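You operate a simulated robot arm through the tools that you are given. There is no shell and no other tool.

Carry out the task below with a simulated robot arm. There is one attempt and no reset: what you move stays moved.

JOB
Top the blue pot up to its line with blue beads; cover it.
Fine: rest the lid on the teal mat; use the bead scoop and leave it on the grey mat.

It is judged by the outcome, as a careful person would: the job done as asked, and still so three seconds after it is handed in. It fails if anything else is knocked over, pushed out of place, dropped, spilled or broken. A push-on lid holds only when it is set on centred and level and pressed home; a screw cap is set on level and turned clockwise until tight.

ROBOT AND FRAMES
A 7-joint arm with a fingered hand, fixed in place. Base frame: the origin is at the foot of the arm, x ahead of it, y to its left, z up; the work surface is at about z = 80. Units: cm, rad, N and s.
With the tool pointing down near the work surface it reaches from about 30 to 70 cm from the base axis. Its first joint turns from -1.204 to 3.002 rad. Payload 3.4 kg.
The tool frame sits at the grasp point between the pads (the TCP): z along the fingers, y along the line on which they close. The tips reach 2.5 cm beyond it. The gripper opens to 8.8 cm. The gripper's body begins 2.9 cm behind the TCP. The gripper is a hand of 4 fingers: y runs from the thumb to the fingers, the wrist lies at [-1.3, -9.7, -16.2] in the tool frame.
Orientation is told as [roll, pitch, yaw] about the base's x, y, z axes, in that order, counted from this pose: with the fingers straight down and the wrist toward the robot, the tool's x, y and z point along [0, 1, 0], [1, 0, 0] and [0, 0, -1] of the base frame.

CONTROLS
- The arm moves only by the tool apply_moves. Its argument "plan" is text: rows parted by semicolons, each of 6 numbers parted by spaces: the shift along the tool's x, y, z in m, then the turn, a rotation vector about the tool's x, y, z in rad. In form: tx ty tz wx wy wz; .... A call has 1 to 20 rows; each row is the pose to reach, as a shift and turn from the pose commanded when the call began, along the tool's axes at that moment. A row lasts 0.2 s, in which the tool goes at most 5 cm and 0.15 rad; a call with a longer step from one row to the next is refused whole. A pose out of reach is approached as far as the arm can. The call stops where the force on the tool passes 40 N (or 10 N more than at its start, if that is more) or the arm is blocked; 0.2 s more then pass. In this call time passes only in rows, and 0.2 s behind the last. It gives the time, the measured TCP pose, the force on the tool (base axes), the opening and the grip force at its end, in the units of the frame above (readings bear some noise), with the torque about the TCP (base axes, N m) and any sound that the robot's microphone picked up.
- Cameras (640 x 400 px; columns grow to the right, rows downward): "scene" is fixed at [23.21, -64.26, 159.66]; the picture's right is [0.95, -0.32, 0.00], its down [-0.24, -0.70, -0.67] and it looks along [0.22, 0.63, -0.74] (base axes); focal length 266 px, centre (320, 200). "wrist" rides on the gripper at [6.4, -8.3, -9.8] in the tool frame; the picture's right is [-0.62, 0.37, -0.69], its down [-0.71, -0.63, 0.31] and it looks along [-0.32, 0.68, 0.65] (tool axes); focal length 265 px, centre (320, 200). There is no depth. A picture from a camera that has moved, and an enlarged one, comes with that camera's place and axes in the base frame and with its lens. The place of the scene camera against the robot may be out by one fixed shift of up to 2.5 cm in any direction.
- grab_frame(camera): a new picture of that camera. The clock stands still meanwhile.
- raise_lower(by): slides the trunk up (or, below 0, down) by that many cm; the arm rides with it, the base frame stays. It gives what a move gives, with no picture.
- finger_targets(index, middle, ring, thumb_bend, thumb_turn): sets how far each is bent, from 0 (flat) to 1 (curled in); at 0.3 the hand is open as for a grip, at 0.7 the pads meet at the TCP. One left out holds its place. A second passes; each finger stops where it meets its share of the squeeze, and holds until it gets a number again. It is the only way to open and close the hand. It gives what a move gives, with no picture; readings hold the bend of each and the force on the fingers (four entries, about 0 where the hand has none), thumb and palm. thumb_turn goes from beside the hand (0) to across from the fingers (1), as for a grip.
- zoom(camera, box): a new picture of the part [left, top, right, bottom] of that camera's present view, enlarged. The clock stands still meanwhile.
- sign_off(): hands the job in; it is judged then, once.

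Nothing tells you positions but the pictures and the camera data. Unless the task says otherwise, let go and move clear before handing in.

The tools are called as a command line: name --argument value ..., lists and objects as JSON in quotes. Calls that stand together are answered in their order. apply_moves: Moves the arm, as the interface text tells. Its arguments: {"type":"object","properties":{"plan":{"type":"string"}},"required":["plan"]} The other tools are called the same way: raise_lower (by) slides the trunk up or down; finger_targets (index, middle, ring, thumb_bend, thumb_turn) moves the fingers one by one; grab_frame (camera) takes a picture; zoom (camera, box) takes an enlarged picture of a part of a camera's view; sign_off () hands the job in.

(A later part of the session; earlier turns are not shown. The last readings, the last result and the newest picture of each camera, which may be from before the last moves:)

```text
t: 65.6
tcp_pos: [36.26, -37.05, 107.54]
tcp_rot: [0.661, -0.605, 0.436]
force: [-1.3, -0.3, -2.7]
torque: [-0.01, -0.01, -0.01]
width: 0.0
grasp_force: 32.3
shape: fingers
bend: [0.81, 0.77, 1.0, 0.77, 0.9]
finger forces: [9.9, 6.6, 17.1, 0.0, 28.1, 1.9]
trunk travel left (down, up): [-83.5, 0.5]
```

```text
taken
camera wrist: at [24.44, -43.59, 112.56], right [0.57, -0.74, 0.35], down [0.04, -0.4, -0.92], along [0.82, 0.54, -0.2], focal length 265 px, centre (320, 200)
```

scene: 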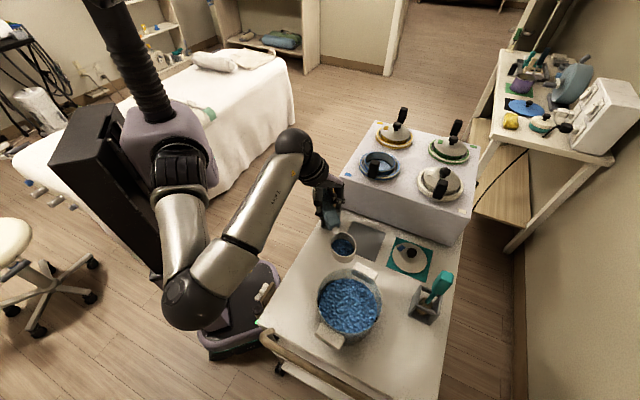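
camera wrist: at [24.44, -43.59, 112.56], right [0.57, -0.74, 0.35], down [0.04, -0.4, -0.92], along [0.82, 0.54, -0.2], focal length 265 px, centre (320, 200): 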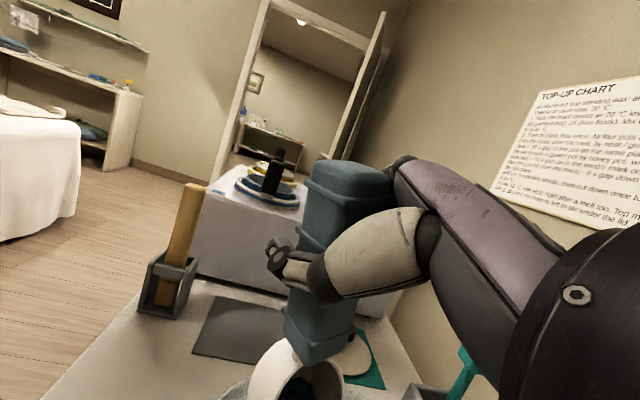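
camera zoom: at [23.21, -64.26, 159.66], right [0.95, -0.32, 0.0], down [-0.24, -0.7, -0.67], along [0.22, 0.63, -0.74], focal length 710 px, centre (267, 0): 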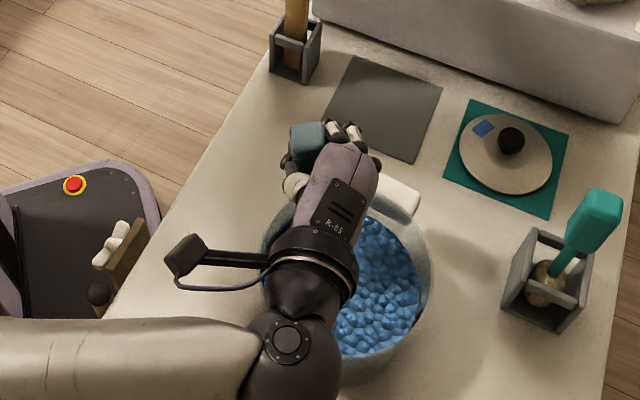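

The scoop pivoted again within the hand as the handle became upright; the grip still reads 32 N. I'll zoom in to see the cup and whether it has emptied.

zoom --camera "wrist" --box '[200, 150, 420, 400]'

zoom --camera "scene" --box '[310, 225, 400, 315]'

```text
1.60 times, centred on (310, 275) of wrist
camera zoom: at [24.44, -43.59, 112.56], right [0.57, -0.74, 0.35], down [0.04, -0.4, -0.92], along [0.82, 0.54, -0.2], focal length 425 px, centre (336, 80)
```

zoom: 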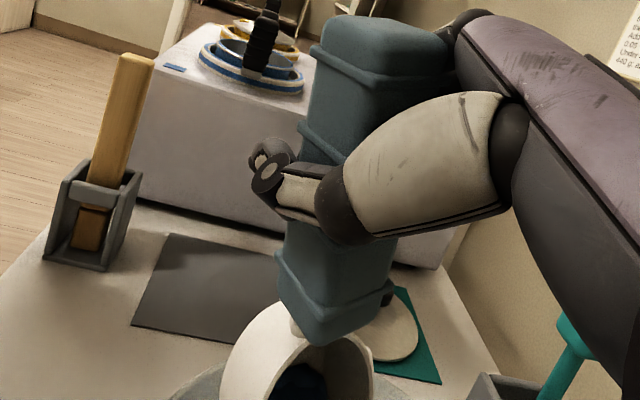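

```text
4.44 times, centred on (355, 270) of scene
camera zoom: at [23.21, -64.26, 159.66], right [0.95, -0.32, 0.0], down [-0.24, -0.7, -0.67], along [0.22, 0.63, -0.74], focal length 1183 px, centre (164, -111)
```

zoom: 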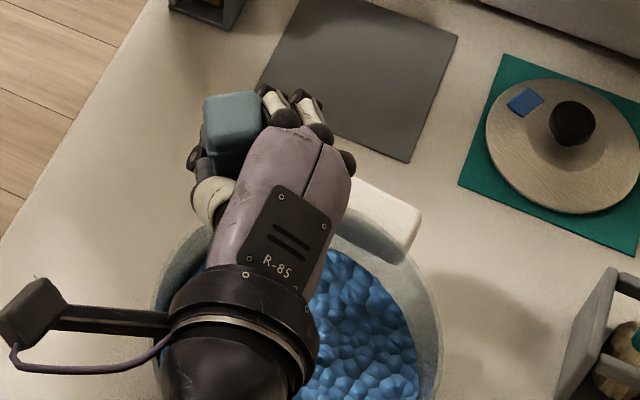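

apply_moves --plan "0 0 0 0 0 0; 0 0 0 0 0 0"

grab_frame --camera "wrist"

```text
t: 66.2
tcp_pos: [36.23, -37.07, 107.52]
tcp_rot: [0.658, -0.607, 0.439]
force: [-0.1, -0.3, -1.6]
torque: [0.0, -0.01, 0.02]
width: 0.0
grasp_force: 31.9
shape: fingers
bend: [0.81, 0.77, 1.0, 0.77, 0.9]
finger forces: [9.9, 6.6, 17.1, 0.1, 28.0, 1.8]
trunk travel left (down, up): [-83.5, 0.5]
```

```text
taken
camera wrist: at [24.42, -43.51, 112.62], right [0.57, -0.74, 0.35], down [0.04, -0.4, -0.92], along [0.82, 0.54, -0.2], focal length 265 px, centre (320, 200)
```

wrist: 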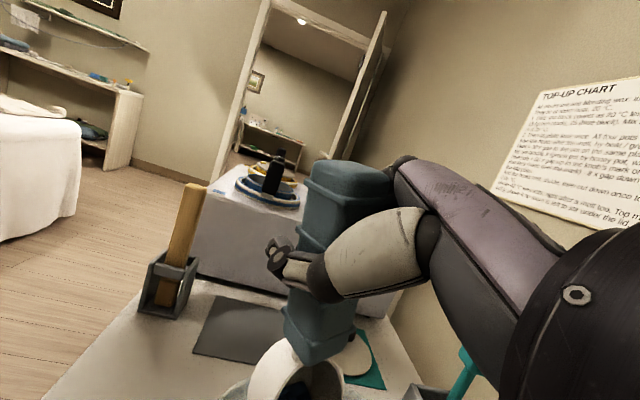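

The grip is steady at present. I'll shift the lip nearer the tub's middle and tip a further 22° to empty the cup.

apply_moves --plan "-0.0065 0.0074 0.0015 -0.1122 0.0515 -0.0415; -0.013 0.0149 0.003 -0.2244 0.103 -0.0829; -0.0196 0.0223 0.0045 -0.3366 0.1544 -0.1244; -0.0196 0.0223 0.0045 -0.3366 0.1544 -0.1244"

grab_frame --camera "wrist"

zoom --camera "scene" --box '[280, 220, 400, 340]'

```text
t: 67.2
tcp_pos: [39.07, -37.04, 107.64]
tcp_rot: [0.969, -0.929, 0.217]
force: [0.8, 0.2, -1.6]
torque: [-0.05, 0.02, 0.02]
width: 0.0
grasp_force: 31.4
shape: fingers
bend: [0.81, 0.77, 1.0, 0.78, 0.9]
finger forces: [9.9, 6.3, 17.2, 0.1, 28.2, 1.7]
trunk travel left (down, up): [-83.5, 0.5]
```

```text
taken
camera wrist: at [26.75, -44.24, 107.48], right [0.51, -0.83, 0.22], down [0.26, -0.1, -0.96], along [0.82, 0.54, 0.17], focal length 265 px, centre (320, 200)
```

wrist: 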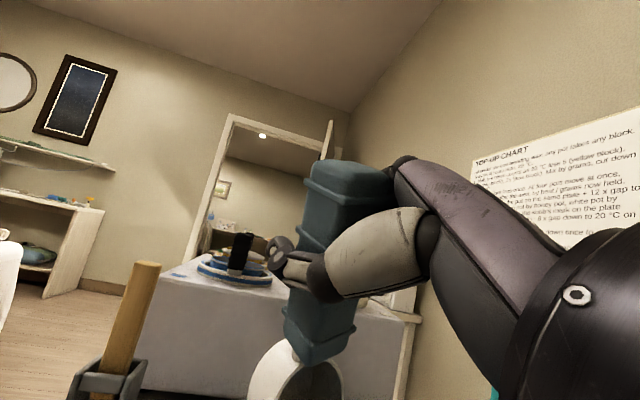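

```text
3.33 times, centred on (340, 280) of scene
camera zoom: at [23.21, -64.26, 159.66], right [0.95, -0.32, 0.0], down [-0.24, -0.7, -0.67], along [0.22, 0.63, -0.74], focal length 887 px, centre (253, -67)
```

zoom: 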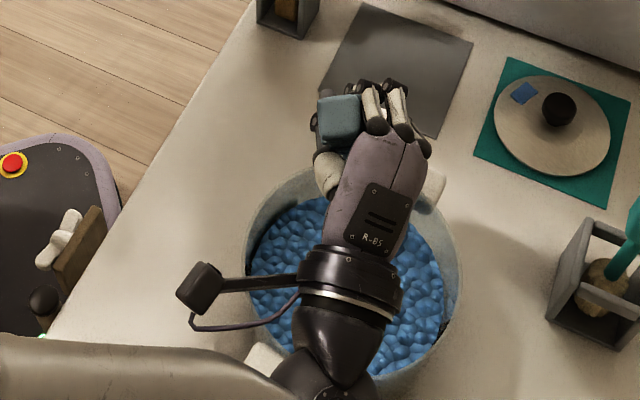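

zoom --camera "wrist" --box '[220, 310, 380, 400]'

```text
4.00 times, centred on (300, 355) of wrist
camera zoom: at [26.75, -44.24, 107.48], right [0.51, -0.83, 0.22], down [0.26, -0.1, -0.96], along [0.82, 0.54, 0.17], focal length 1062 px, centre (400, -420)
```

zoom: 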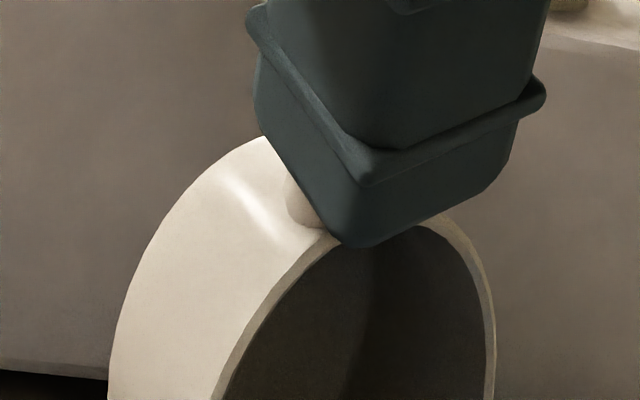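

The handle is now upright and the cup about 74° tilted, mostly emptied. I'll tip a further 24°, raising the hand to stay clear of the tub's ear.

apply_moves --plan "0.0037 0.0141 -0.0203 -0.1142 0.0785 0.019; 0.0074 0.0281 -0.0407 -0.2285 0.1571 0.0381; 0.0111 0.0423 -0.0609 -0.3427 0.2356 0.0571; 0.0111 0.0423 -0.0609 -0.3427 0.2356 0.0571; 0.0111 0.0423 -0.0609 -0.3427 0.2356 0.0571"

grab_frame --camera "wrist"

grab_frame --camera "scene"

```text
t: 68.4
tcp_pos: [39.17, -41.35, 113.45]
tcp_rot: [1.69, -0.954, -0.378]
force: [-0.1, -0.4, -1.7]
torque: [-0.05, 0.04, 0.0]
width: 0.0
grasp_force: 31.6
shape: fingers
bend: [0.81, 0.77, 1.0, 0.78, 0.9]
finger forces: [10.1, 6.0, 17.4, 0.0, 28.1, 1.5]
trunk travel left (down, up): [-83.5, 0.5]
```

```text
taken
camera wrist: at [26.98, -47.76, 109.77], right [0.5, -0.86, -0.1], down [0.31, 0.29, -0.9], along [0.8, 0.42, 0.42], focal length 265 px, centre (320, 200)
```

wrist: 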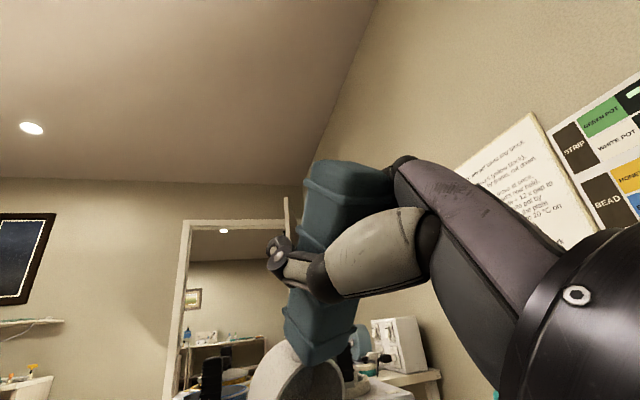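

```text
taken
```

scene: 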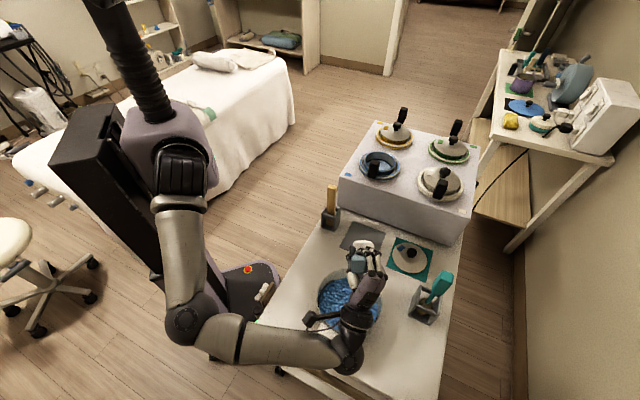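

zoom --camera "wrist" --box '[220, 310, 380, 400]'

zoom --camera "scene" --box '[300, 220, 420, 360]'

```text
4.00 times, centred on (300, 355) of wrist
camera zoom: at [26.98, -47.76, 109.77], right [0.5, -0.86, -0.1], down [0.31, 0.29, -0.9], along [0.8, 0.42, 0.42], focal length 1062 px, centre (400, -420)
```

zoom: 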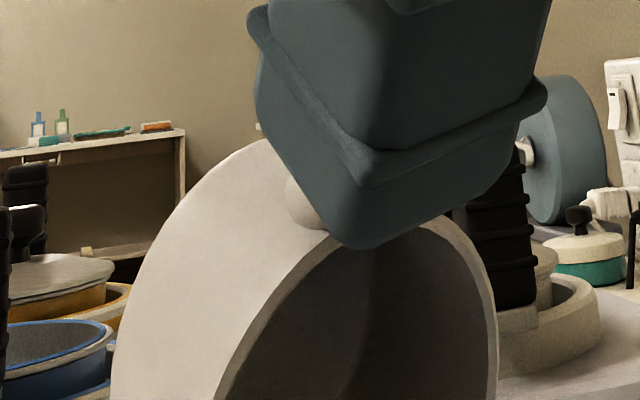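

```text
2.86 times, centred on (360, 290) of scene
camera zoom: at [23.21, -64.26, 159.66], right [0.95, -0.32, 0.0], down [-0.24, -0.7, -0.67], along [0.22, 0.63, -0.74], focal length 760 px, centre (206, -57)
```

zoom: 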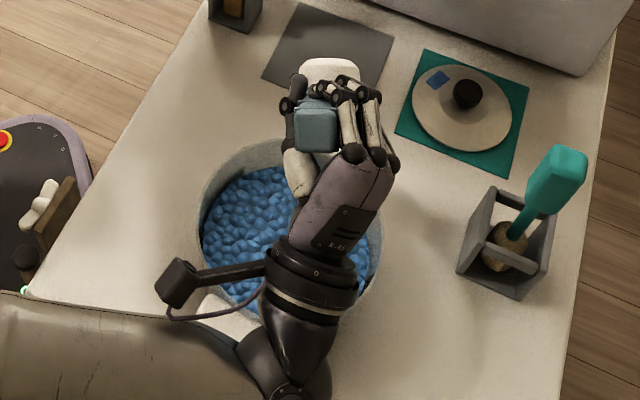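

The cup has been tipped past 90° over the tub and is empty, with no beads outside. Next I'll bring the scoop back to level over the tub.

apply_moves --plan "0.0015 -0.0011 0.0064 0.1156 -0.0795 -0.0252; 0.003 -0.0022 0.0128 0.2312 -0.159 -0.0505; 0.0045 -0.0033 0.0193 0.3468 -0.2385 -0.0757; 0.006 -0.0043 0.0257 0.4623 -0.318 -0.101; 0.0075 -0.0054 0.0321 0.5779 -0.3975 -0.1262; 0.009 -0.0065 0.0385 0.6935 -0.477 -0.1515; 0.0104 -0.0076 0.0449 0.8091 -0.5565 -0.1767; 0.0119 -0.0087 0.0513 0.9247 -0.636 -0.202; 0.0134 -0.0098 0.0578 1.0403 -0.7155 -0.2272; 0.0149 -0.0108 0.0642 1.1558 -0.795 -0.2525; 0.0164 -0.0119 0.0706 1.2714 -0.8745 -0.2777; 0.0179 -0.013 0.077 1.387 -0.954 -0.303"

grab_frame --camera "scene"

zoom --camera "scene" --box '[290, 190, 410, 330]'

grab_frame --camera "wrist"

```text
t: 71.0
tcp_pos: [39.13, -33.56, 113.96]
tcp_rot: [-0.189, -0.042, 0.88]
force: [0.2, 0.8, -2.2]
torque: [0.11, 0.07, -0.01]
width: 0.02
grasp_force: 32.7
shape: fingers
bend: [0.81, 0.77, 1.0, 0.78, 0.9]
finger forces: [10.8, 7.3, 17.1, 0.0, 28.4, 2.1]
trunk travel left (down, up): [-83.5, 0.5]
```

```text
taken
```

scene: 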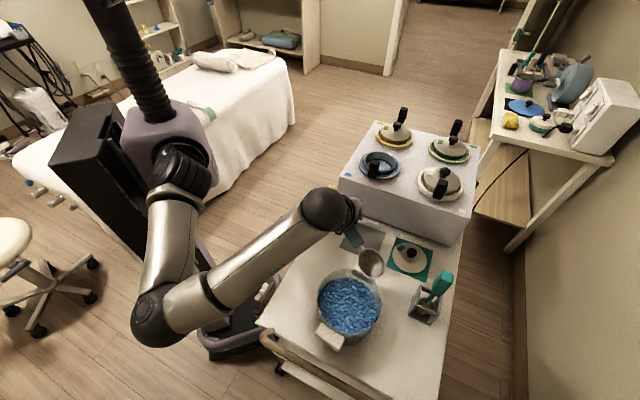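

```text
2.86 times, centred on (350, 260) of scene
camera zoom: at [23.21, -64.26, 159.66], right [0.95, -0.32, 0.0], down [-0.24, -0.7, -0.67], along [0.22, 0.63, -0.74], focal length 760 px, centre (234, 29)
```

zoom: 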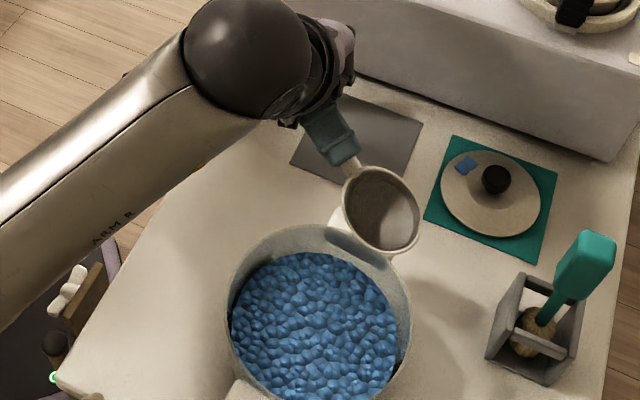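

```text
taken
camera wrist: at [27.37, -34.88, 122.24], right [0.58, -0.05, 0.81], down [0.19, -0.96, -0.19], along [0.79, 0.26, -0.55], focal length 265 px, centre (320, 200)
```

wrist: 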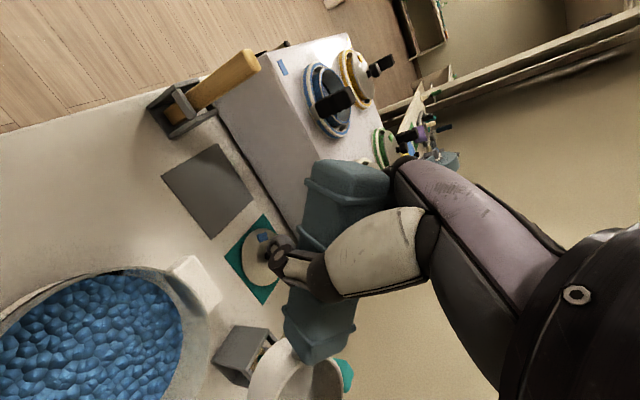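

The scoop is empty and roughly level. I'll measure its pose in the hand closely.

zoom --camera "scene" --box '[345, 235, 405, 290]'

zoom --camera "wrist" --box '[220, 140, 400, 400]'

```text
7.27 times, centred on (375, 262) of scene
camera zoom: at [23.21, -64.26, 159.66], right [0.95, -0.32, 0.0], down [-0.24, -0.7, -0.67], along [0.22, 0.63, -0.74], focal length 1936 px, centre (-80, -254)
```

zoom: 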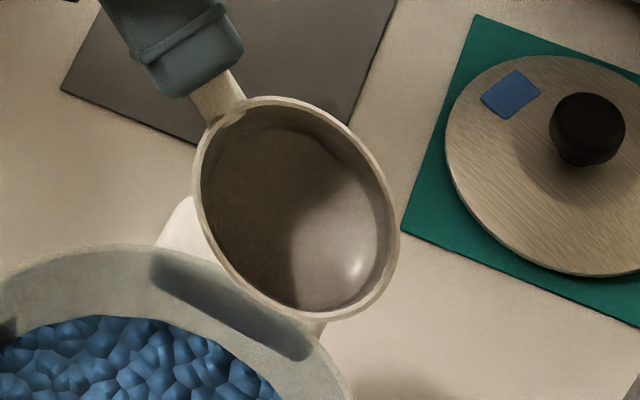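

```text
1.54 times, centred on (310, 270) of wrist
camera zoom: at [27.37, -34.88, 122.24], right [0.58, -0.05, 0.81], down [0.19, -0.96, -0.19], along [0.79, 0.26, -0.55], focal length 408 px, centre (335, 92)
```

zoom: 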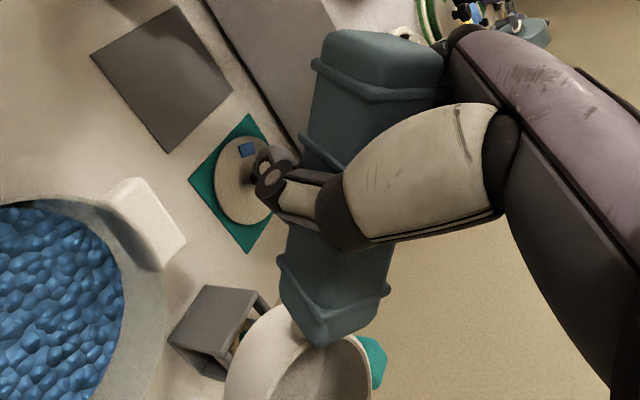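

The empty scoop sits in the hand tilted about 24° and pointing at -75°. I'll carry it over the grey mat, levelling it and turning it to point at about -40°, where the hand clears both the stick holder and the tub.

apply_moves --plan "0.0101 0.0255 0.0195 -0.0469 -0.0478 -0.0677; 0.0202 0.051 0.0391 -0.0938 -0.0956 -0.1353; 0.0302 0.0765 0.0586 -0.1407 -0.1434 -0.203; 0.0403 0.102 0.0782 -0.1876 -0.1912 -0.2707; 0.0504 0.1275 0.0977 -0.2345 -0.239 -0.3384; 0.0605 0.153 0.1173 -0.2814 -0.2868 -0.406; 0.0705 0.1785 0.1368 -0.3283 -0.3346 -0.4737"

grab_frame --camera "scene"

zoom --camera "scene" --box '[310, 180, 420, 270]'

grab_frame --camera "wrist"

```text
t: 72.6
tcp_pos: [47.73, -16.64, 100.08]
tcp_rot: [-0.594, -0.168, 1.444]
force: [0.5, 0.1, -2.1]
torque: [0.05, 0.09, 0.02]
width: 0.0
grasp_force: 33.8
shape: fingers
bend: [0.81, 0.77, 1.0, 0.79, 0.9]
finger forces: [10.6, 6.8, 18.0, 0.0, 29.2, 2.8]
trunk travel left (down, up): [-83.5, 0.5]
```

```text
taken
```

scene: 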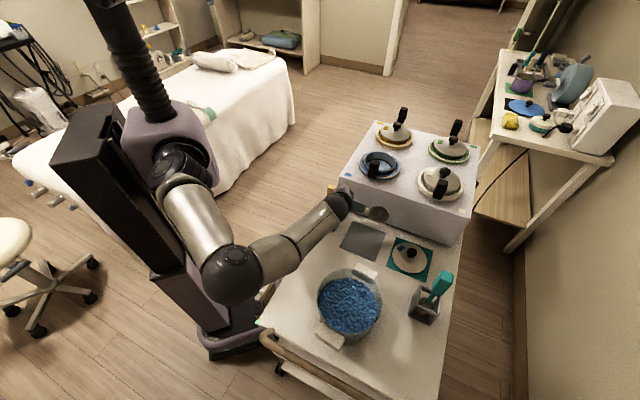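

```text
4.44 times, centred on (365, 225) of scene
camera zoom: at [23.21, -64.26, 159.66], right [0.95, -0.32, 0.0], down [-0.24, -0.7, -0.67], along [0.22, 0.63, -0.74], focal length 1183 px, centre (120, 89)
```

zoom: 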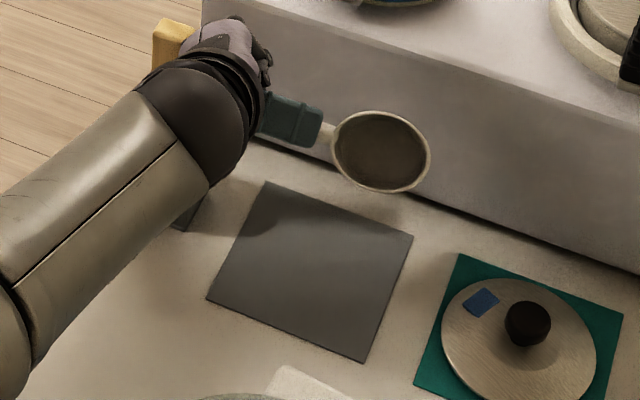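

```text
taken
camera wrist: at [35.82, -24.04, 103.2], right [0.15, 0.19, 0.97], down [0.67, -0.74, 0.04], along [0.72, 0.65, -0.24], focal length 265 px, centre (320, 200)
```

wrist: 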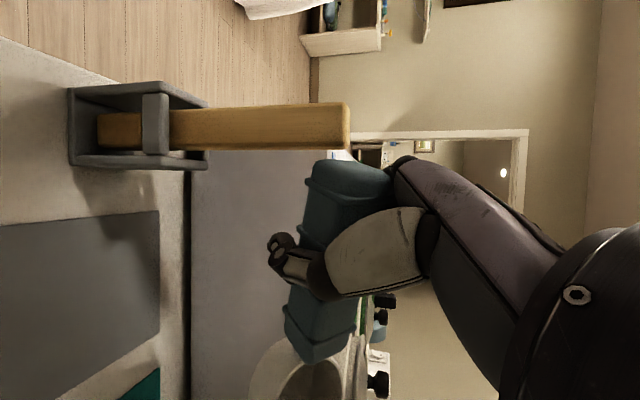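

The scoop is level over the mat. The finger knuckles would come close to the stick holder, so I'll turn it 15° more, shift it slightly, roll the wrist side up a little, and lower part-way to check clearances.

apply_moves --plan "0.0118 -0.0048 0.0217 -0.0062 0.0268 -0.0705; 0.0236 -0.0095 0.0433 -0.0125 0.0535 -0.141; 0.0354 -0.0143 0.065 -0.0187 0.0803 -0.2115; 0.0472 -0.019 0.0866 -0.0249 0.107 -0.282"

zoom --camera "scene" --box '[310, 180, 420, 270]'

grab_frame --camera "wrist"

```text
t: 73.6
tcp_pos: [48.86, -16.77, 90.06]
tcp_rot: [-0.514, -0.043, 1.699]
force: [0.3, -0.4, -1.3]
torque: [0.08, 0.14, -0.02]
width: 0.0
grasp_force: 34.3
shape: fingers
bend: [0.81, 0.77, 1.0, 0.79, 0.9]
finger forces: [10.8, 6.8, 18.6, 0.0, 29.3, 2.8]
trunk travel left (down, up): [-83.5, 0.5]
```

```text
4.44 times, centred on (365, 225) of scene
camera zoom: at [23.21, -64.26, 159.66], right [0.95, -0.32, 0.0], down [-0.24, -0.7, -0.67], along [0.22, 0.63, -0.74], focal length 1183 px, centre (120, 89)
```

zoom: 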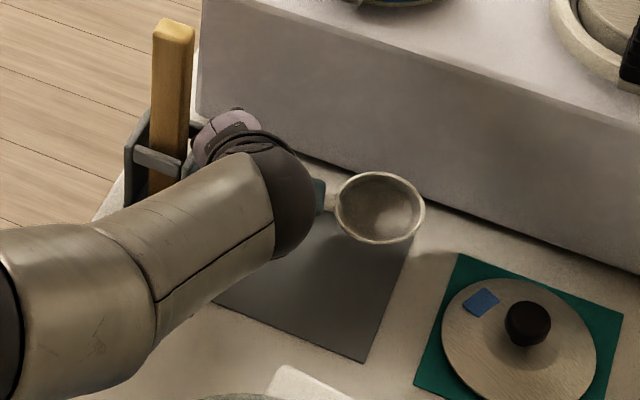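

```text
taken
camera wrist: at [39.61, -26.5, 95.26], right [0.16, 0.35, 0.92], down [0.85, -0.53, 0.06], along [0.51, 0.77, -0.38], focal length 265 px, centre (320, 200)
```

wrist: 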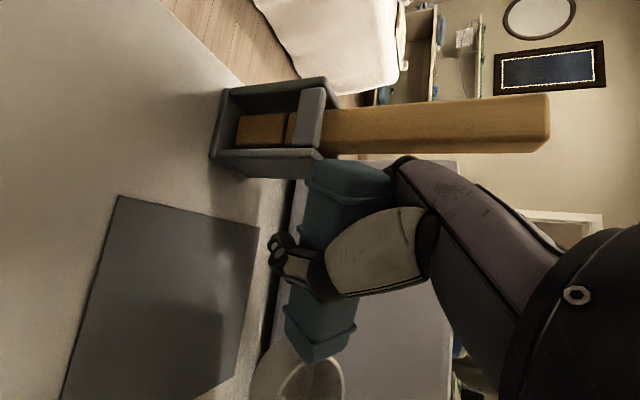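

Clearances look workable but tight to the holder; I'll shift 1.5 cm towards the robot and 0.7 cm away from the holder, and lower to just above the mat.

apply_moves --plan "0.0154 -0.0033 0.0113 0 0 0; 0.0308 -0.0065 0.0225 0 0 0; 0.0323 -0.0066 0.0251 0 0 0; 0.0337 -0.0068 0.0277 0 0 0"

zoom --camera "scene" --box '[310, 180, 420, 270]'

grab_frame --camera "wrist"

```text
t: 74.6
tcp_pos: [47.09, -17.5, 85.98]
tcp_rot: [-0.516, -0.041, 1.695]
force: [0.5, 1.0, -0.2]
torque: [0.05, 0.12, 0.01]
width: 0.02
grasp_force: 34.5
shape: fingers
bend: [0.81, 0.77, 1.0, 0.79, 0.9]
finger forces: [10.7, 6.9, 18.8, 0.1, 29.5, 2.5]
trunk travel left (down, up): [-83.5, 0.5]
```

```text
4.44 times, centred on (365, 225) of scene
camera zoom: at [23.21, -64.26, 159.66], right [0.95, -0.32, 0.0], down [-0.24, -0.7, -0.67], along [0.22, 0.63, -0.74], focal length 1183 px, centre (120, 89)
```

zoom: 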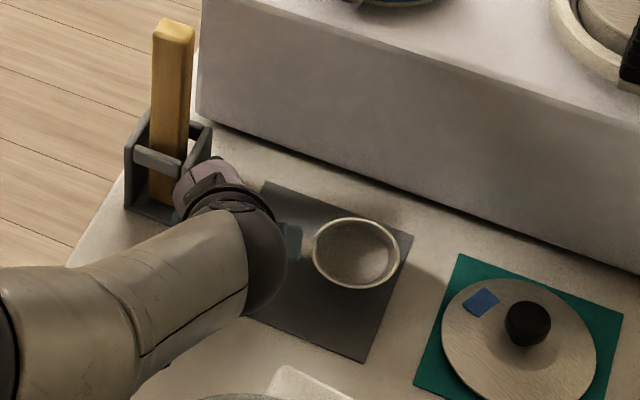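

```text
taken
camera wrist: at [37.9, -27.25, 91.17], right [0.16, 0.35, 0.92], down [0.85, -0.53, 0.06], along [0.51, 0.77, -0.38], focal length 265 px, centre (320, 200)
```

wrist: 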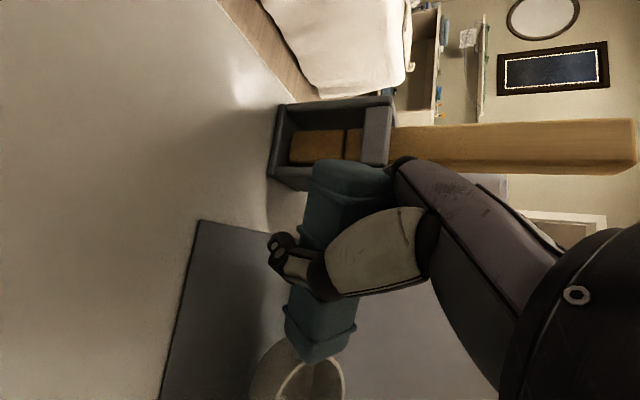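

The cup is just above the mat, well inside it. I'll lower in small steps until it touches.

apply_moves --plan "0.0015 -0.0001 0.0026 0 0 0; 0.0029 -0.0003 0.0052 0 0 0; 0.0039 -0.0003 0.007 0 0 0"

zoom --camera "scene" --box '[345, 205, 405, 265]'

```text
t: 75.4
tcp_pos: [46.99, -17.53, 85.24]
tcp_rot: [-0.516, -0.042, 1.697]
force: [-0.2, -0.3, -1.1]
torque: [0.06, 0.1, -0.01]
width: 0.0
grasp_force: 34.0
shape: fingers
bend: [0.81, 0.77, 1.0, 0.79, 0.9]
finger forces: [10.6, 6.9, 18.9, 0.0, 29.5, 2.7]
trunk travel left (down, up): [-83.5, 0.5]
```

```text
6.67 times, centred on (375, 235) of scene
camera zoom: at [23.21, -64.26, 159.66], right [0.95, -0.32, 0.0], down [-0.24, -0.7, -0.67], along [0.22, 0.63, -0.74], focal length 1774 px, centre (-47, -33)
```

zoom: 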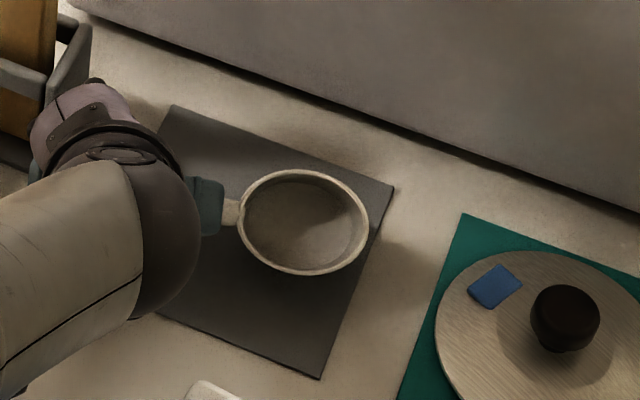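

apply_moves --plan "0.001 -0.0001 0.0017 0 0 0; 0.002 -0.0002 0.0035 0 0 0; 0.0029 -0.0003 0.0052 0 0 0"

```text
t: 76.2
tcp_pos: [46.96, -17.44, 84.69]
tcp_rot: [-0.515, -0.042, 1.697]
force: [-1.9, -0.2, 0.4]
torque: [-0.08, -0.05, -0.04]
width: 0.0
grasp_force: 32.6
shape: fingers
bend: [0.81, 0.77, 1.0, 0.79, 0.9]
finger forces: [10.2, 6.1, 19.3, 0.0, 28.6, 1.8]
trunk travel left (down, up): [-83.5, 0.5]
```

apply_moves --plan "0.001 -0.0001 0.0017 0 0 0; 0.0015 -0.0001 0.0026 0 0 0"

zoom --camera "scene" --box '[345, 205, 405, 265]'

grab_frame --camera "wrist"

```text
t: 76.8
tcp_pos: [46.96, -17.56, 84.42]
tcp_rot: [-0.515, -0.041, 1.699]
force: [-2.8, 1.4, 2.1]
torque: [-0.11, -0.14, -0.04]
width: 0.0
grasp_force: 31.9
shape: fingers
bend: [0.81, 0.77, 1.0, 0.79, 0.9]
finger forces: [10.4, 5.6, 19.2, 0.0, 27.7, 0.7]
trunk travel left (down, up): [-83.5, 0.5]
```

```text
6.67 times, centred on (375, 235) of scene
camera zoom: at [23.21, -64.26, 159.66], right [0.95, -0.32, 0.0], down [-0.24, -0.7, -0.67], along [0.22, 0.63, -0.74], focal length 1774 px, centre (-47, -33)
```

zoom: 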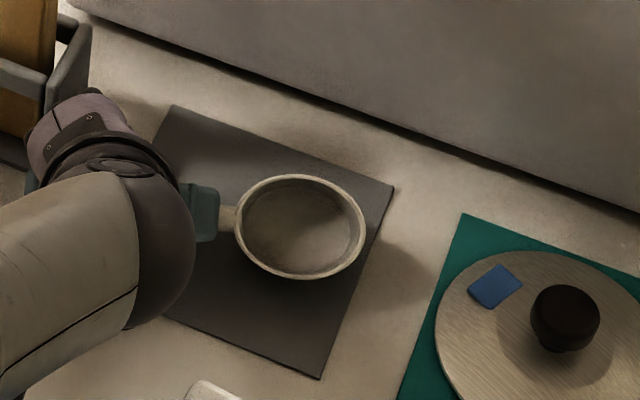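

```text
taken
camera wrist: at [37.71, -27.21, 89.52], right [0.15, 0.35, 0.92], down [0.85, -0.53, 0.06], along [0.51, 0.77, -0.38], focal length 265 px, centre (320, 200)
```

wrist: 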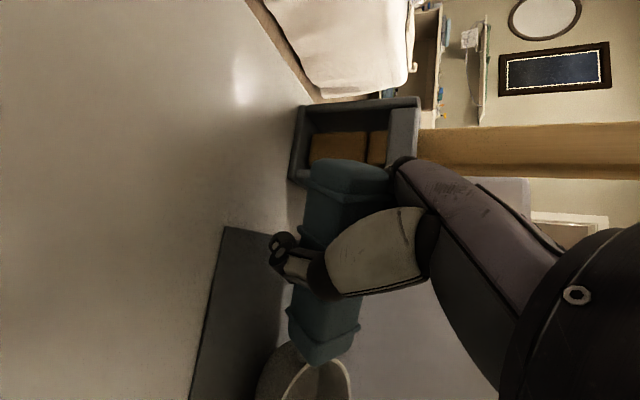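

The cup rests on the mat (about 4 N taken by the mat). I'll loosen the grip gradually so the handle settles gently.

finger_targets --index 0.72 --middle 0.7 --ring 0.78 --thumb_bend 0.68

grab_frame --camera "wrist"

zoom --camera "scene" --box '[345, 205, 405, 265]'

```text
t: 77.8
tcp_pos: [46.95, -17.5, 84.27]
tcp_rot: [-0.514, -0.041, 1.695]
force: [-2.0, -0.8, 4.8]
torque: [-0.17, -0.25, -0.1]
width: 1.52
grasp_force: 19.0
shape: fingers
bend: [0.71, 0.69, 0.91, 0.59, 0.93]
finger forces: [7.8, 1.0, 17.9, 0.0, 11.4, 0.1]
trunk travel left (down, up): [-83.5, 0.5]
```

```text
taken
camera wrist: at [37.69, -27.24, 89.54], right [0.15, 0.35, 0.92], down [0.85, -0.53, 0.06], along [0.51, 0.77, -0.38], focal length 265 px, centre (320, 200)
```

wrist: 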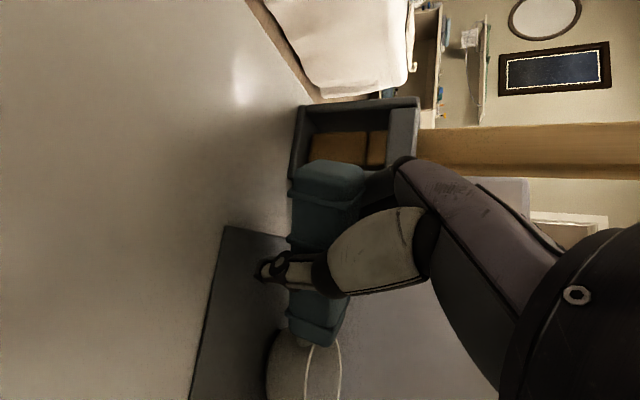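

```text
6.67 times, centred on (375, 235) of scene
camera zoom: at [23.21, -64.26, 159.66], right [0.95, -0.32, 0.0], down [-0.24, -0.7, -0.67], along [0.22, 0.63, -0.74], focal length 1774 px, centre (-47, -33)
```

zoom: 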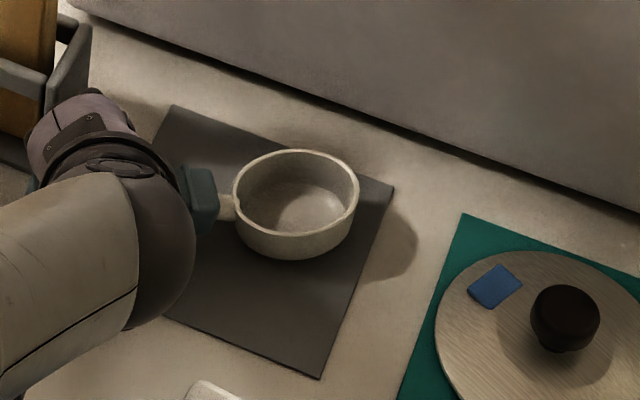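

The ring finger still presses on the handle and tilts the cup; I'll open all fingers further.

finger_targets --index 0.6 --middle 0.6 --ring 0.55 --thumb_bend 0.55

grab_frame --camera "wrist"

zoom --camera "scene" --box '[345, 205, 405, 265]'

```text
t: 78.8
tcp_pos: [46.94, -17.56, 84.3]
tcp_rot: [-0.514, -0.042, 1.697]
force: [-0.8, 0.0, 0.0]
torque: [-0.02, 0.01, 0.01]
width: 2.67
grasp_force: 0.6
shape: fingers
bend: [0.59, 0.6, 0.55, 0.54, 0.97]
finger forces: [0.4, 0.0, 0.0, 0.1, 0.5, 0.0]
trunk travel left (down, up): [-83.5, 0.5]
```

```text
taken
camera wrist: at [37.78, -27.25, 89.46], right [0.16, 0.35, 0.92], down [0.85, -0.53, 0.06], along [0.51, 0.77, -0.38], focal length 265 px, centre (320, 200)
```

wrist: 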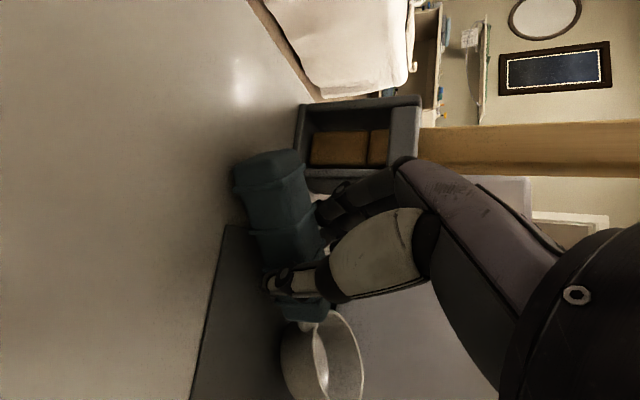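

```text
6.67 times, centred on (375, 235) of scene
camera zoom: at [23.21, -64.26, 159.66], right [0.95, -0.32, 0.0], down [-0.24, -0.7, -0.67], along [0.22, 0.63, -0.74], focal length 1774 px, centre (-47, -33)
```

zoom: 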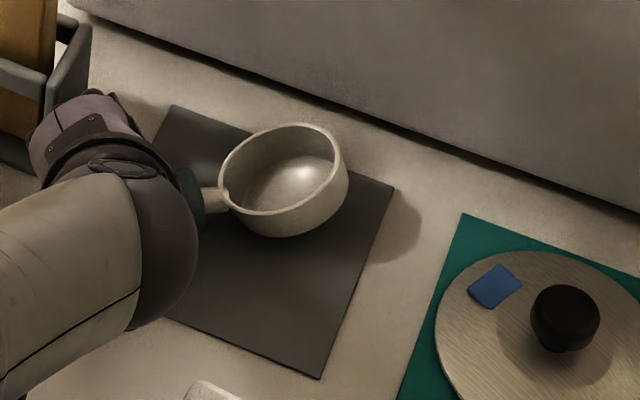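

finger_targets --index 0.5 --middle 0.5 --ring 0.5 --thumb_bend 0.42

grab_frame --camera "wrist"

zoom --camera "scene" --box '[345, 205, 405, 265]'

```text
t: 79.8
tcp_pos: [46.92, -17.38, 84.33]
tcp_rot: [-0.513, -0.042, 1.697]
force: [0.2, -0.1, 0.7]
torque: [-0.04, 0.03, 0.0]
width: 4.97
grasp_force: 0.1
shape: fingers
bend: [0.5, 0.5, 0.5, 0.42, 0.97]
finger forces: [0.1, 0.0, 0.0, 0.1, 0.0, 0.1]
trunk travel left (down, up): [-83.5, 0.5]
```

```text
taken
camera wrist: at [37.78, -27.25, 89.47], right [0.16, 0.35, 0.92], down [0.85, -0.53, 0.06], along [0.51, 0.77, -0.38], focal length 265 px, centre (320, 200)
```

wrist: 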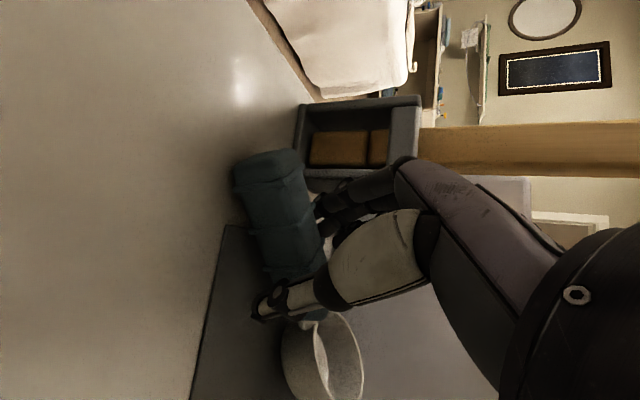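

```text
6.67 times, centred on (375, 235) of scene
camera zoom: at [23.21, -64.26, 159.66], right [0.95, -0.32, 0.0], down [-0.24, -0.7, -0.67], along [0.22, 0.63, -0.74], focal length 1774 px, centre (-47, -33)
```

zoom: 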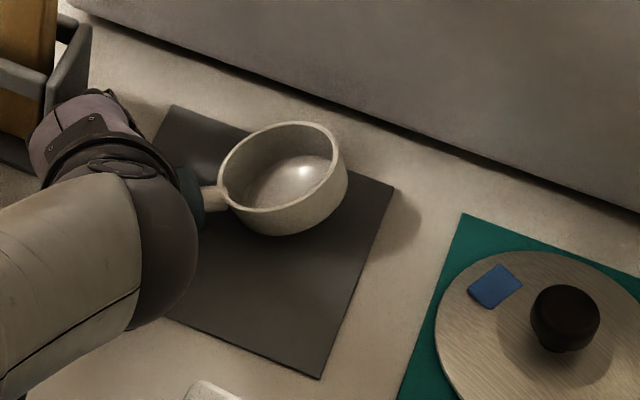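

The hand is free of the handle, but the scoop has settled tipped back on its handle. I'll withdraw the hand carefully along its own axis and look.

apply_moves --plan "0 0 -0.01 0 0 0; 0 0 -0.02 0 0 0; 0 0 -0.03 0 0 0; 0 0 -0.045 0 0 0; 0 0 -0.06 0 0 0"

grab_frame --camera "wrist"

zoom --camera "scene" --box '[330, 190, 410, 270]'

```text
t: 81.0
tcp_pos: [43.96, -18.11, 89.54]
tcp_rot: [-0.515, -0.041, 1.698]
force: [0.1, 0.8, 0.6]
torque: [-0.04, -0.02, -0.02]
width: 4.99
grasp_force: 0.1
shape: fingers
bend: [0.5, 0.5, 0.5, 0.42, 0.97]
finger forces: [0.1, 0.0, 0.0, 0.1, 0.0, 0.1]
trunk travel left (down, up): [-83.5, 0.5]
```

```text
taken
camera wrist: at [34.67, -27.77, 94.7], right [0.16, 0.35, 0.92], down [0.85, -0.53, 0.06], along [0.51, 0.77, -0.38], focal length 265 px, centre (320, 200)
```

wrist: 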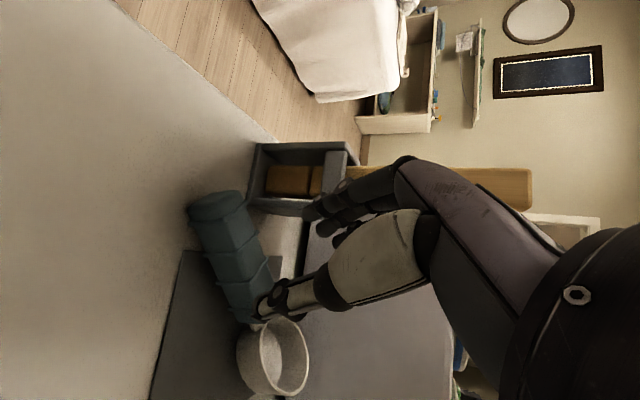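

```text
5.00 times, centred on (370, 230) of scene
camera zoom: at [23.21, -64.26, 159.66], right [0.95, -0.32, 0.0], down [-0.24, -0.7, -0.67], along [0.22, 0.63, -0.74], focal length 1331 px, centre (70, 50)
```

zoom: 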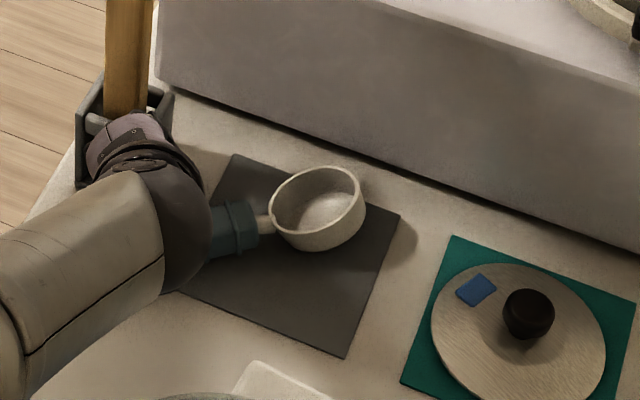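

apply_moves --plan "-0.0147 0.0013 -0.0261 0 0 0; -0.0344 0.003 -0.0609 0 0 0; -0.054 0.0047 -0.0957 0 0 0; -0.0737 0.0064 -0.1305 0 0 0; -0.0933 0.0081 -0.1653 0 0 0"

grab_frame --camera "wrist"

zoom --camera "scene" --box '[320, 180, 410, 270]'

grab_frame --camera "scene"

```text
t: 82.2
tcp_pos: [44.05, -18.01, 108.5]
tcp_rot: [-0.515, -0.042, 1.696]
force: [-0.6, 0.3, 0.5]
torque: [0.01, 0.02, 0.02]
width: 5.0
grasp_force: 0.1
shape: fingers
bend: [0.5, 0.5, 0.5, 0.42, 0.97]
finger forces: [0.0, 0.0, 0.0, 0.1, 0.0, 0.0]
trunk travel left (down, up): [-83.5, 0.5]
```

```text
taken
camera wrist: at [34.71, -27.6, 113.74], right [0.16, 0.35, 0.92], down [0.85, -0.53, 0.06], along [0.51, 0.77, -0.38], focal length 265 px, centre (320, 200)
```

wrist: 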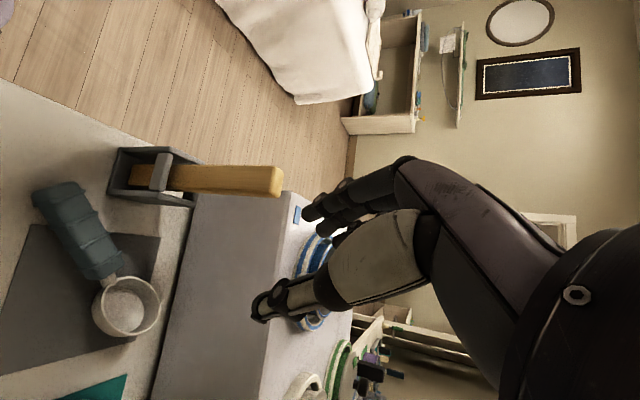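

```text
4.44 times, centred on (365, 225) of scene
camera zoom: at [23.21, -64.26, 159.66], right [0.95, -0.32, 0.0], down [-0.24, -0.7, -0.67], along [0.22, 0.63, -0.74], focal length 1183 px, centre (120, 89)
```

zoom: 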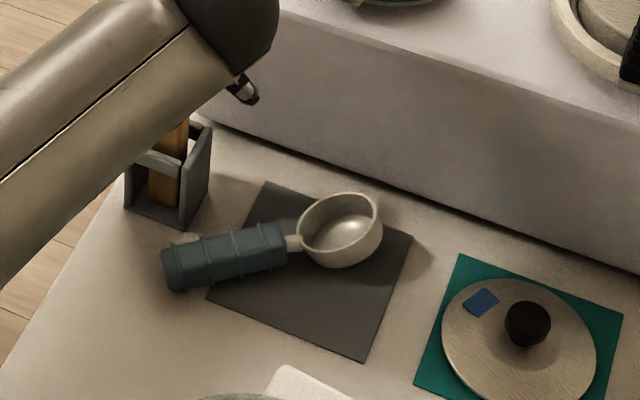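

```text
taken
```

scene: 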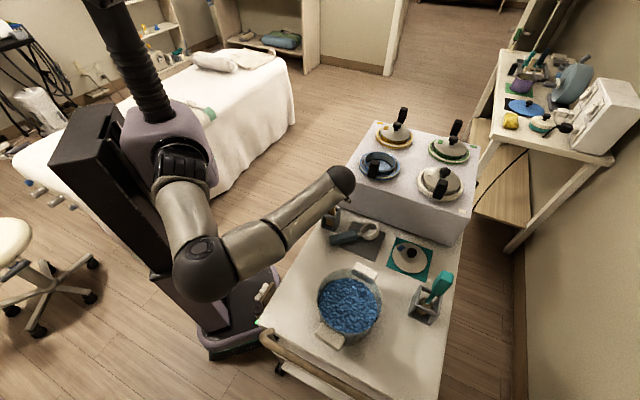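

The scoop lies on the grey mat, but tipped back with its handle down, whereas it stood flat at first. I'll set it flat by pressing lightly on the cup's front lip with closed fingertips; first I'll bring the hand upright above it.

apply_moves --plan "-0.0107 -0.0027 0.0059 0.0354 0.0313 0.1234; -0.0213 -0.0055 0.0118 0.0708 0.0627 0.2468; -0.032 -0.0082 0.0177 0.1063 0.094 0.3703; -0.0426 -0.011 0.0235 0.1417 0.1253 0.4937; -0.0533 -0.0137 0.0294 0.1771 0.1567 0.6171; -0.0639 -0.0165 0.0353 0.2125 0.188 0.7405; -0.0746 -0.0192 0.0412 0.2479 0.2193 0.8639; -0.0852 -0.0219 0.0471 0.2833 0.2507 0.9873; -0.0959 -0.0247 0.053 0.3188 0.282 1.1108; -0.1065 -0.0274 0.0588 0.3542 0.3133 1.2342; -0.1172 -0.0302 0.0647 0.3896 0.3447 1.3576; -0.1278 -0.0329 0.0706 0.425 0.376 1.481"

finger_targets --index 0.68 --middle 0.68 --ring 0.68 --thumb_bend 0.68

grab_frame --camera "wrist"

grab_frame --camera "scene"

```text
t: 84.8
tcp_pos: [59.25, -19.3, 108.45]
tcp_rot: [0.0, -0.001, 0.166]
force: [0.5, -0.7, 1.1]
torque: [-0.01, -0.01, 0.0]
width: 4.98
grasp_force: 0.0
shape: fingers
bend: [0.5, 0.5, 0.5, 0.42, 0.97]
finger forces: [0.1, 0.2, 0.0, 0.0, 0.0, 0.0]
trunk travel left (down, up): [-83.5, 0.5]
```

```text
t: 85.8
tcp_pos: [58.99, -19.5, 108.56]
tcp_rot: [-0.001, 0.0, 0.166]
force: [-0.4, 0.3, 0.0]
torque: [-0.03, 0.05, -0.04]
width: 0.29
grasp_force: 0.1
shape: fingers
bend: [0.68, 0.68, 0.68, 0.68, 0.97]
finger forces: [0.0, 0.1, 0.0, 0.0, 0.1, 0.0]
trunk travel left (down, up): [-83.5, 0.5]
```

```text
taken
camera wrist: at [49.73, -14.37, 118.44], right [0.47, -0.55, 0.69], down [-0.5, -0.81, -0.3], along [0.73, -0.21, -0.65], focal length 265 px, centre (320, 200)
```

wrist: 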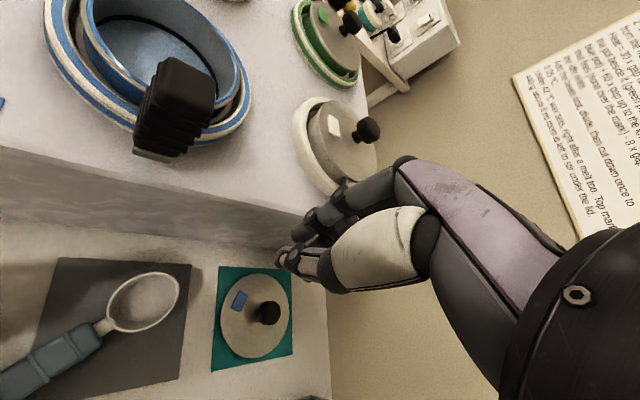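

```text
taken
```

scene: 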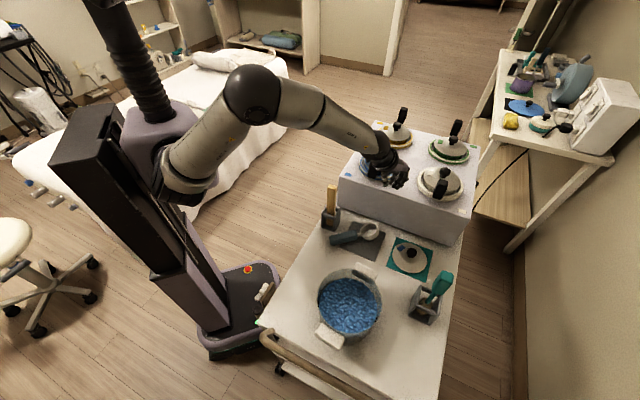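

zoom --camera "wrist" --box '[0, 240, 210, 400]'

zoom --camera "scene" --box '[320, 210, 400, 270]'

```text
2.50 times, centred on (105, 320) of wrist
camera zoom: at [49.73, -14.37, 118.44], right [0.47, -0.55, 0.69], down [-0.5, -0.81, -0.3], along [0.73, -0.21, -0.65], focal length 664 px, centre (858, -100)
```

zoom: 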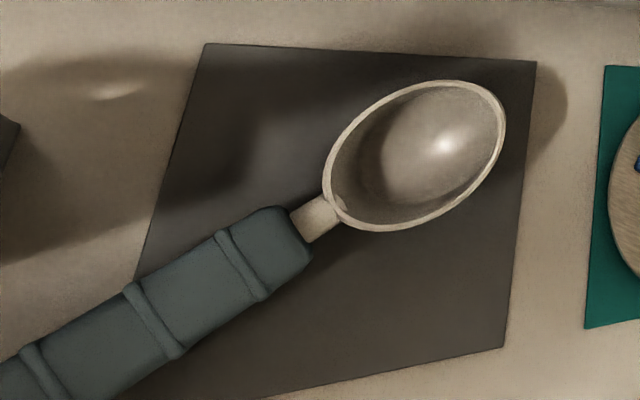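

```text
6.67 times, centred on (360, 240) of scene
camera zoom: at [23.21, -64.26, 159.66], right [0.95, -0.32, 0.0], down [-0.24, -0.7, -0.67], along [0.22, 0.63, -0.74], focal length 1774 px, centre (53, -67)
```

zoom: 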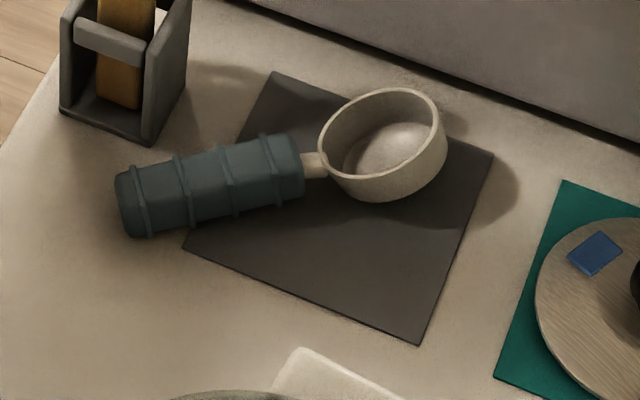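

The cup is tipped back about 27°, its front lip at about [58.7, -19.1, 86.4]. I'll lower the closed fingertips to just above the lip.

apply_moves --plan "0.002 -0.0006 0.04 0 0 0; 0.002 -0.0006 0.08 0 0 0; 0.002 -0.0006 0.12 0 0 0; 0.002 -0.0006 0.16 0 0 0; 0.002 -0.0006 0.18 0 0 0"

grab_frame --camera "wrist"

zoom --camera "scene" --box '[320, 190, 420, 270]'

```text
t: 87.0
tcp_pos: [58.96, -19.35, 90.58]
tcp_rot: [-0.001, 0.0, 0.165]
force: [0.1, -1.1, 0.1]
torque: [0.0, 0.02, 0.01]
width: 0.3
grasp_force: 0.1
shape: fingers
bend: [0.68, 0.68, 0.68, 0.68, 0.97]
finger forces: [0.0, 0.0, 0.0, 0.0, 0.0, 0.0]
trunk travel left (down, up): [-83.5, 0.5]
```

```text
taken
camera wrist: at [49.67, -14.28, 100.52], right [0.47, -0.55, 0.69], down [-0.5, -0.81, -0.3], along [0.73, -0.21, -0.65], focal length 265 px, centre (320, 200)
```

wrist: 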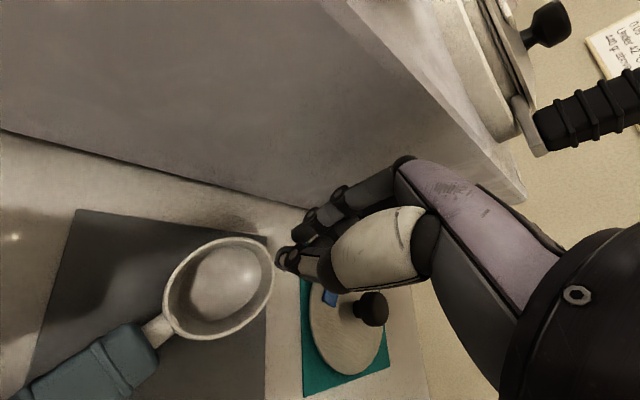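

```text
5.00 times, centred on (370, 230) of scene
camera zoom: at [23.21, -64.26, 159.66], right [0.95, -0.32, 0.0], down [-0.24, -0.7, -0.67], along [0.22, 0.63, -0.74], focal length 1331 px, centre (70, 50)
```

zoom: 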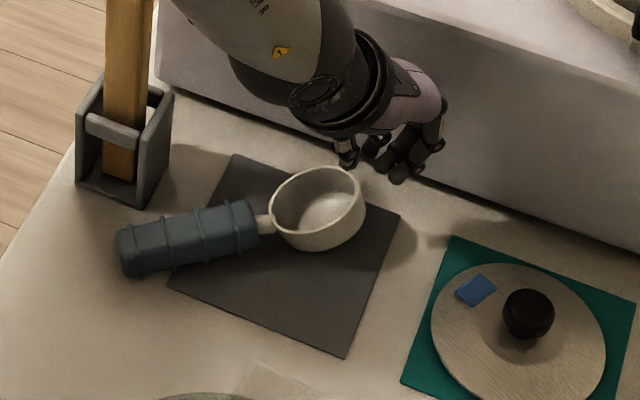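

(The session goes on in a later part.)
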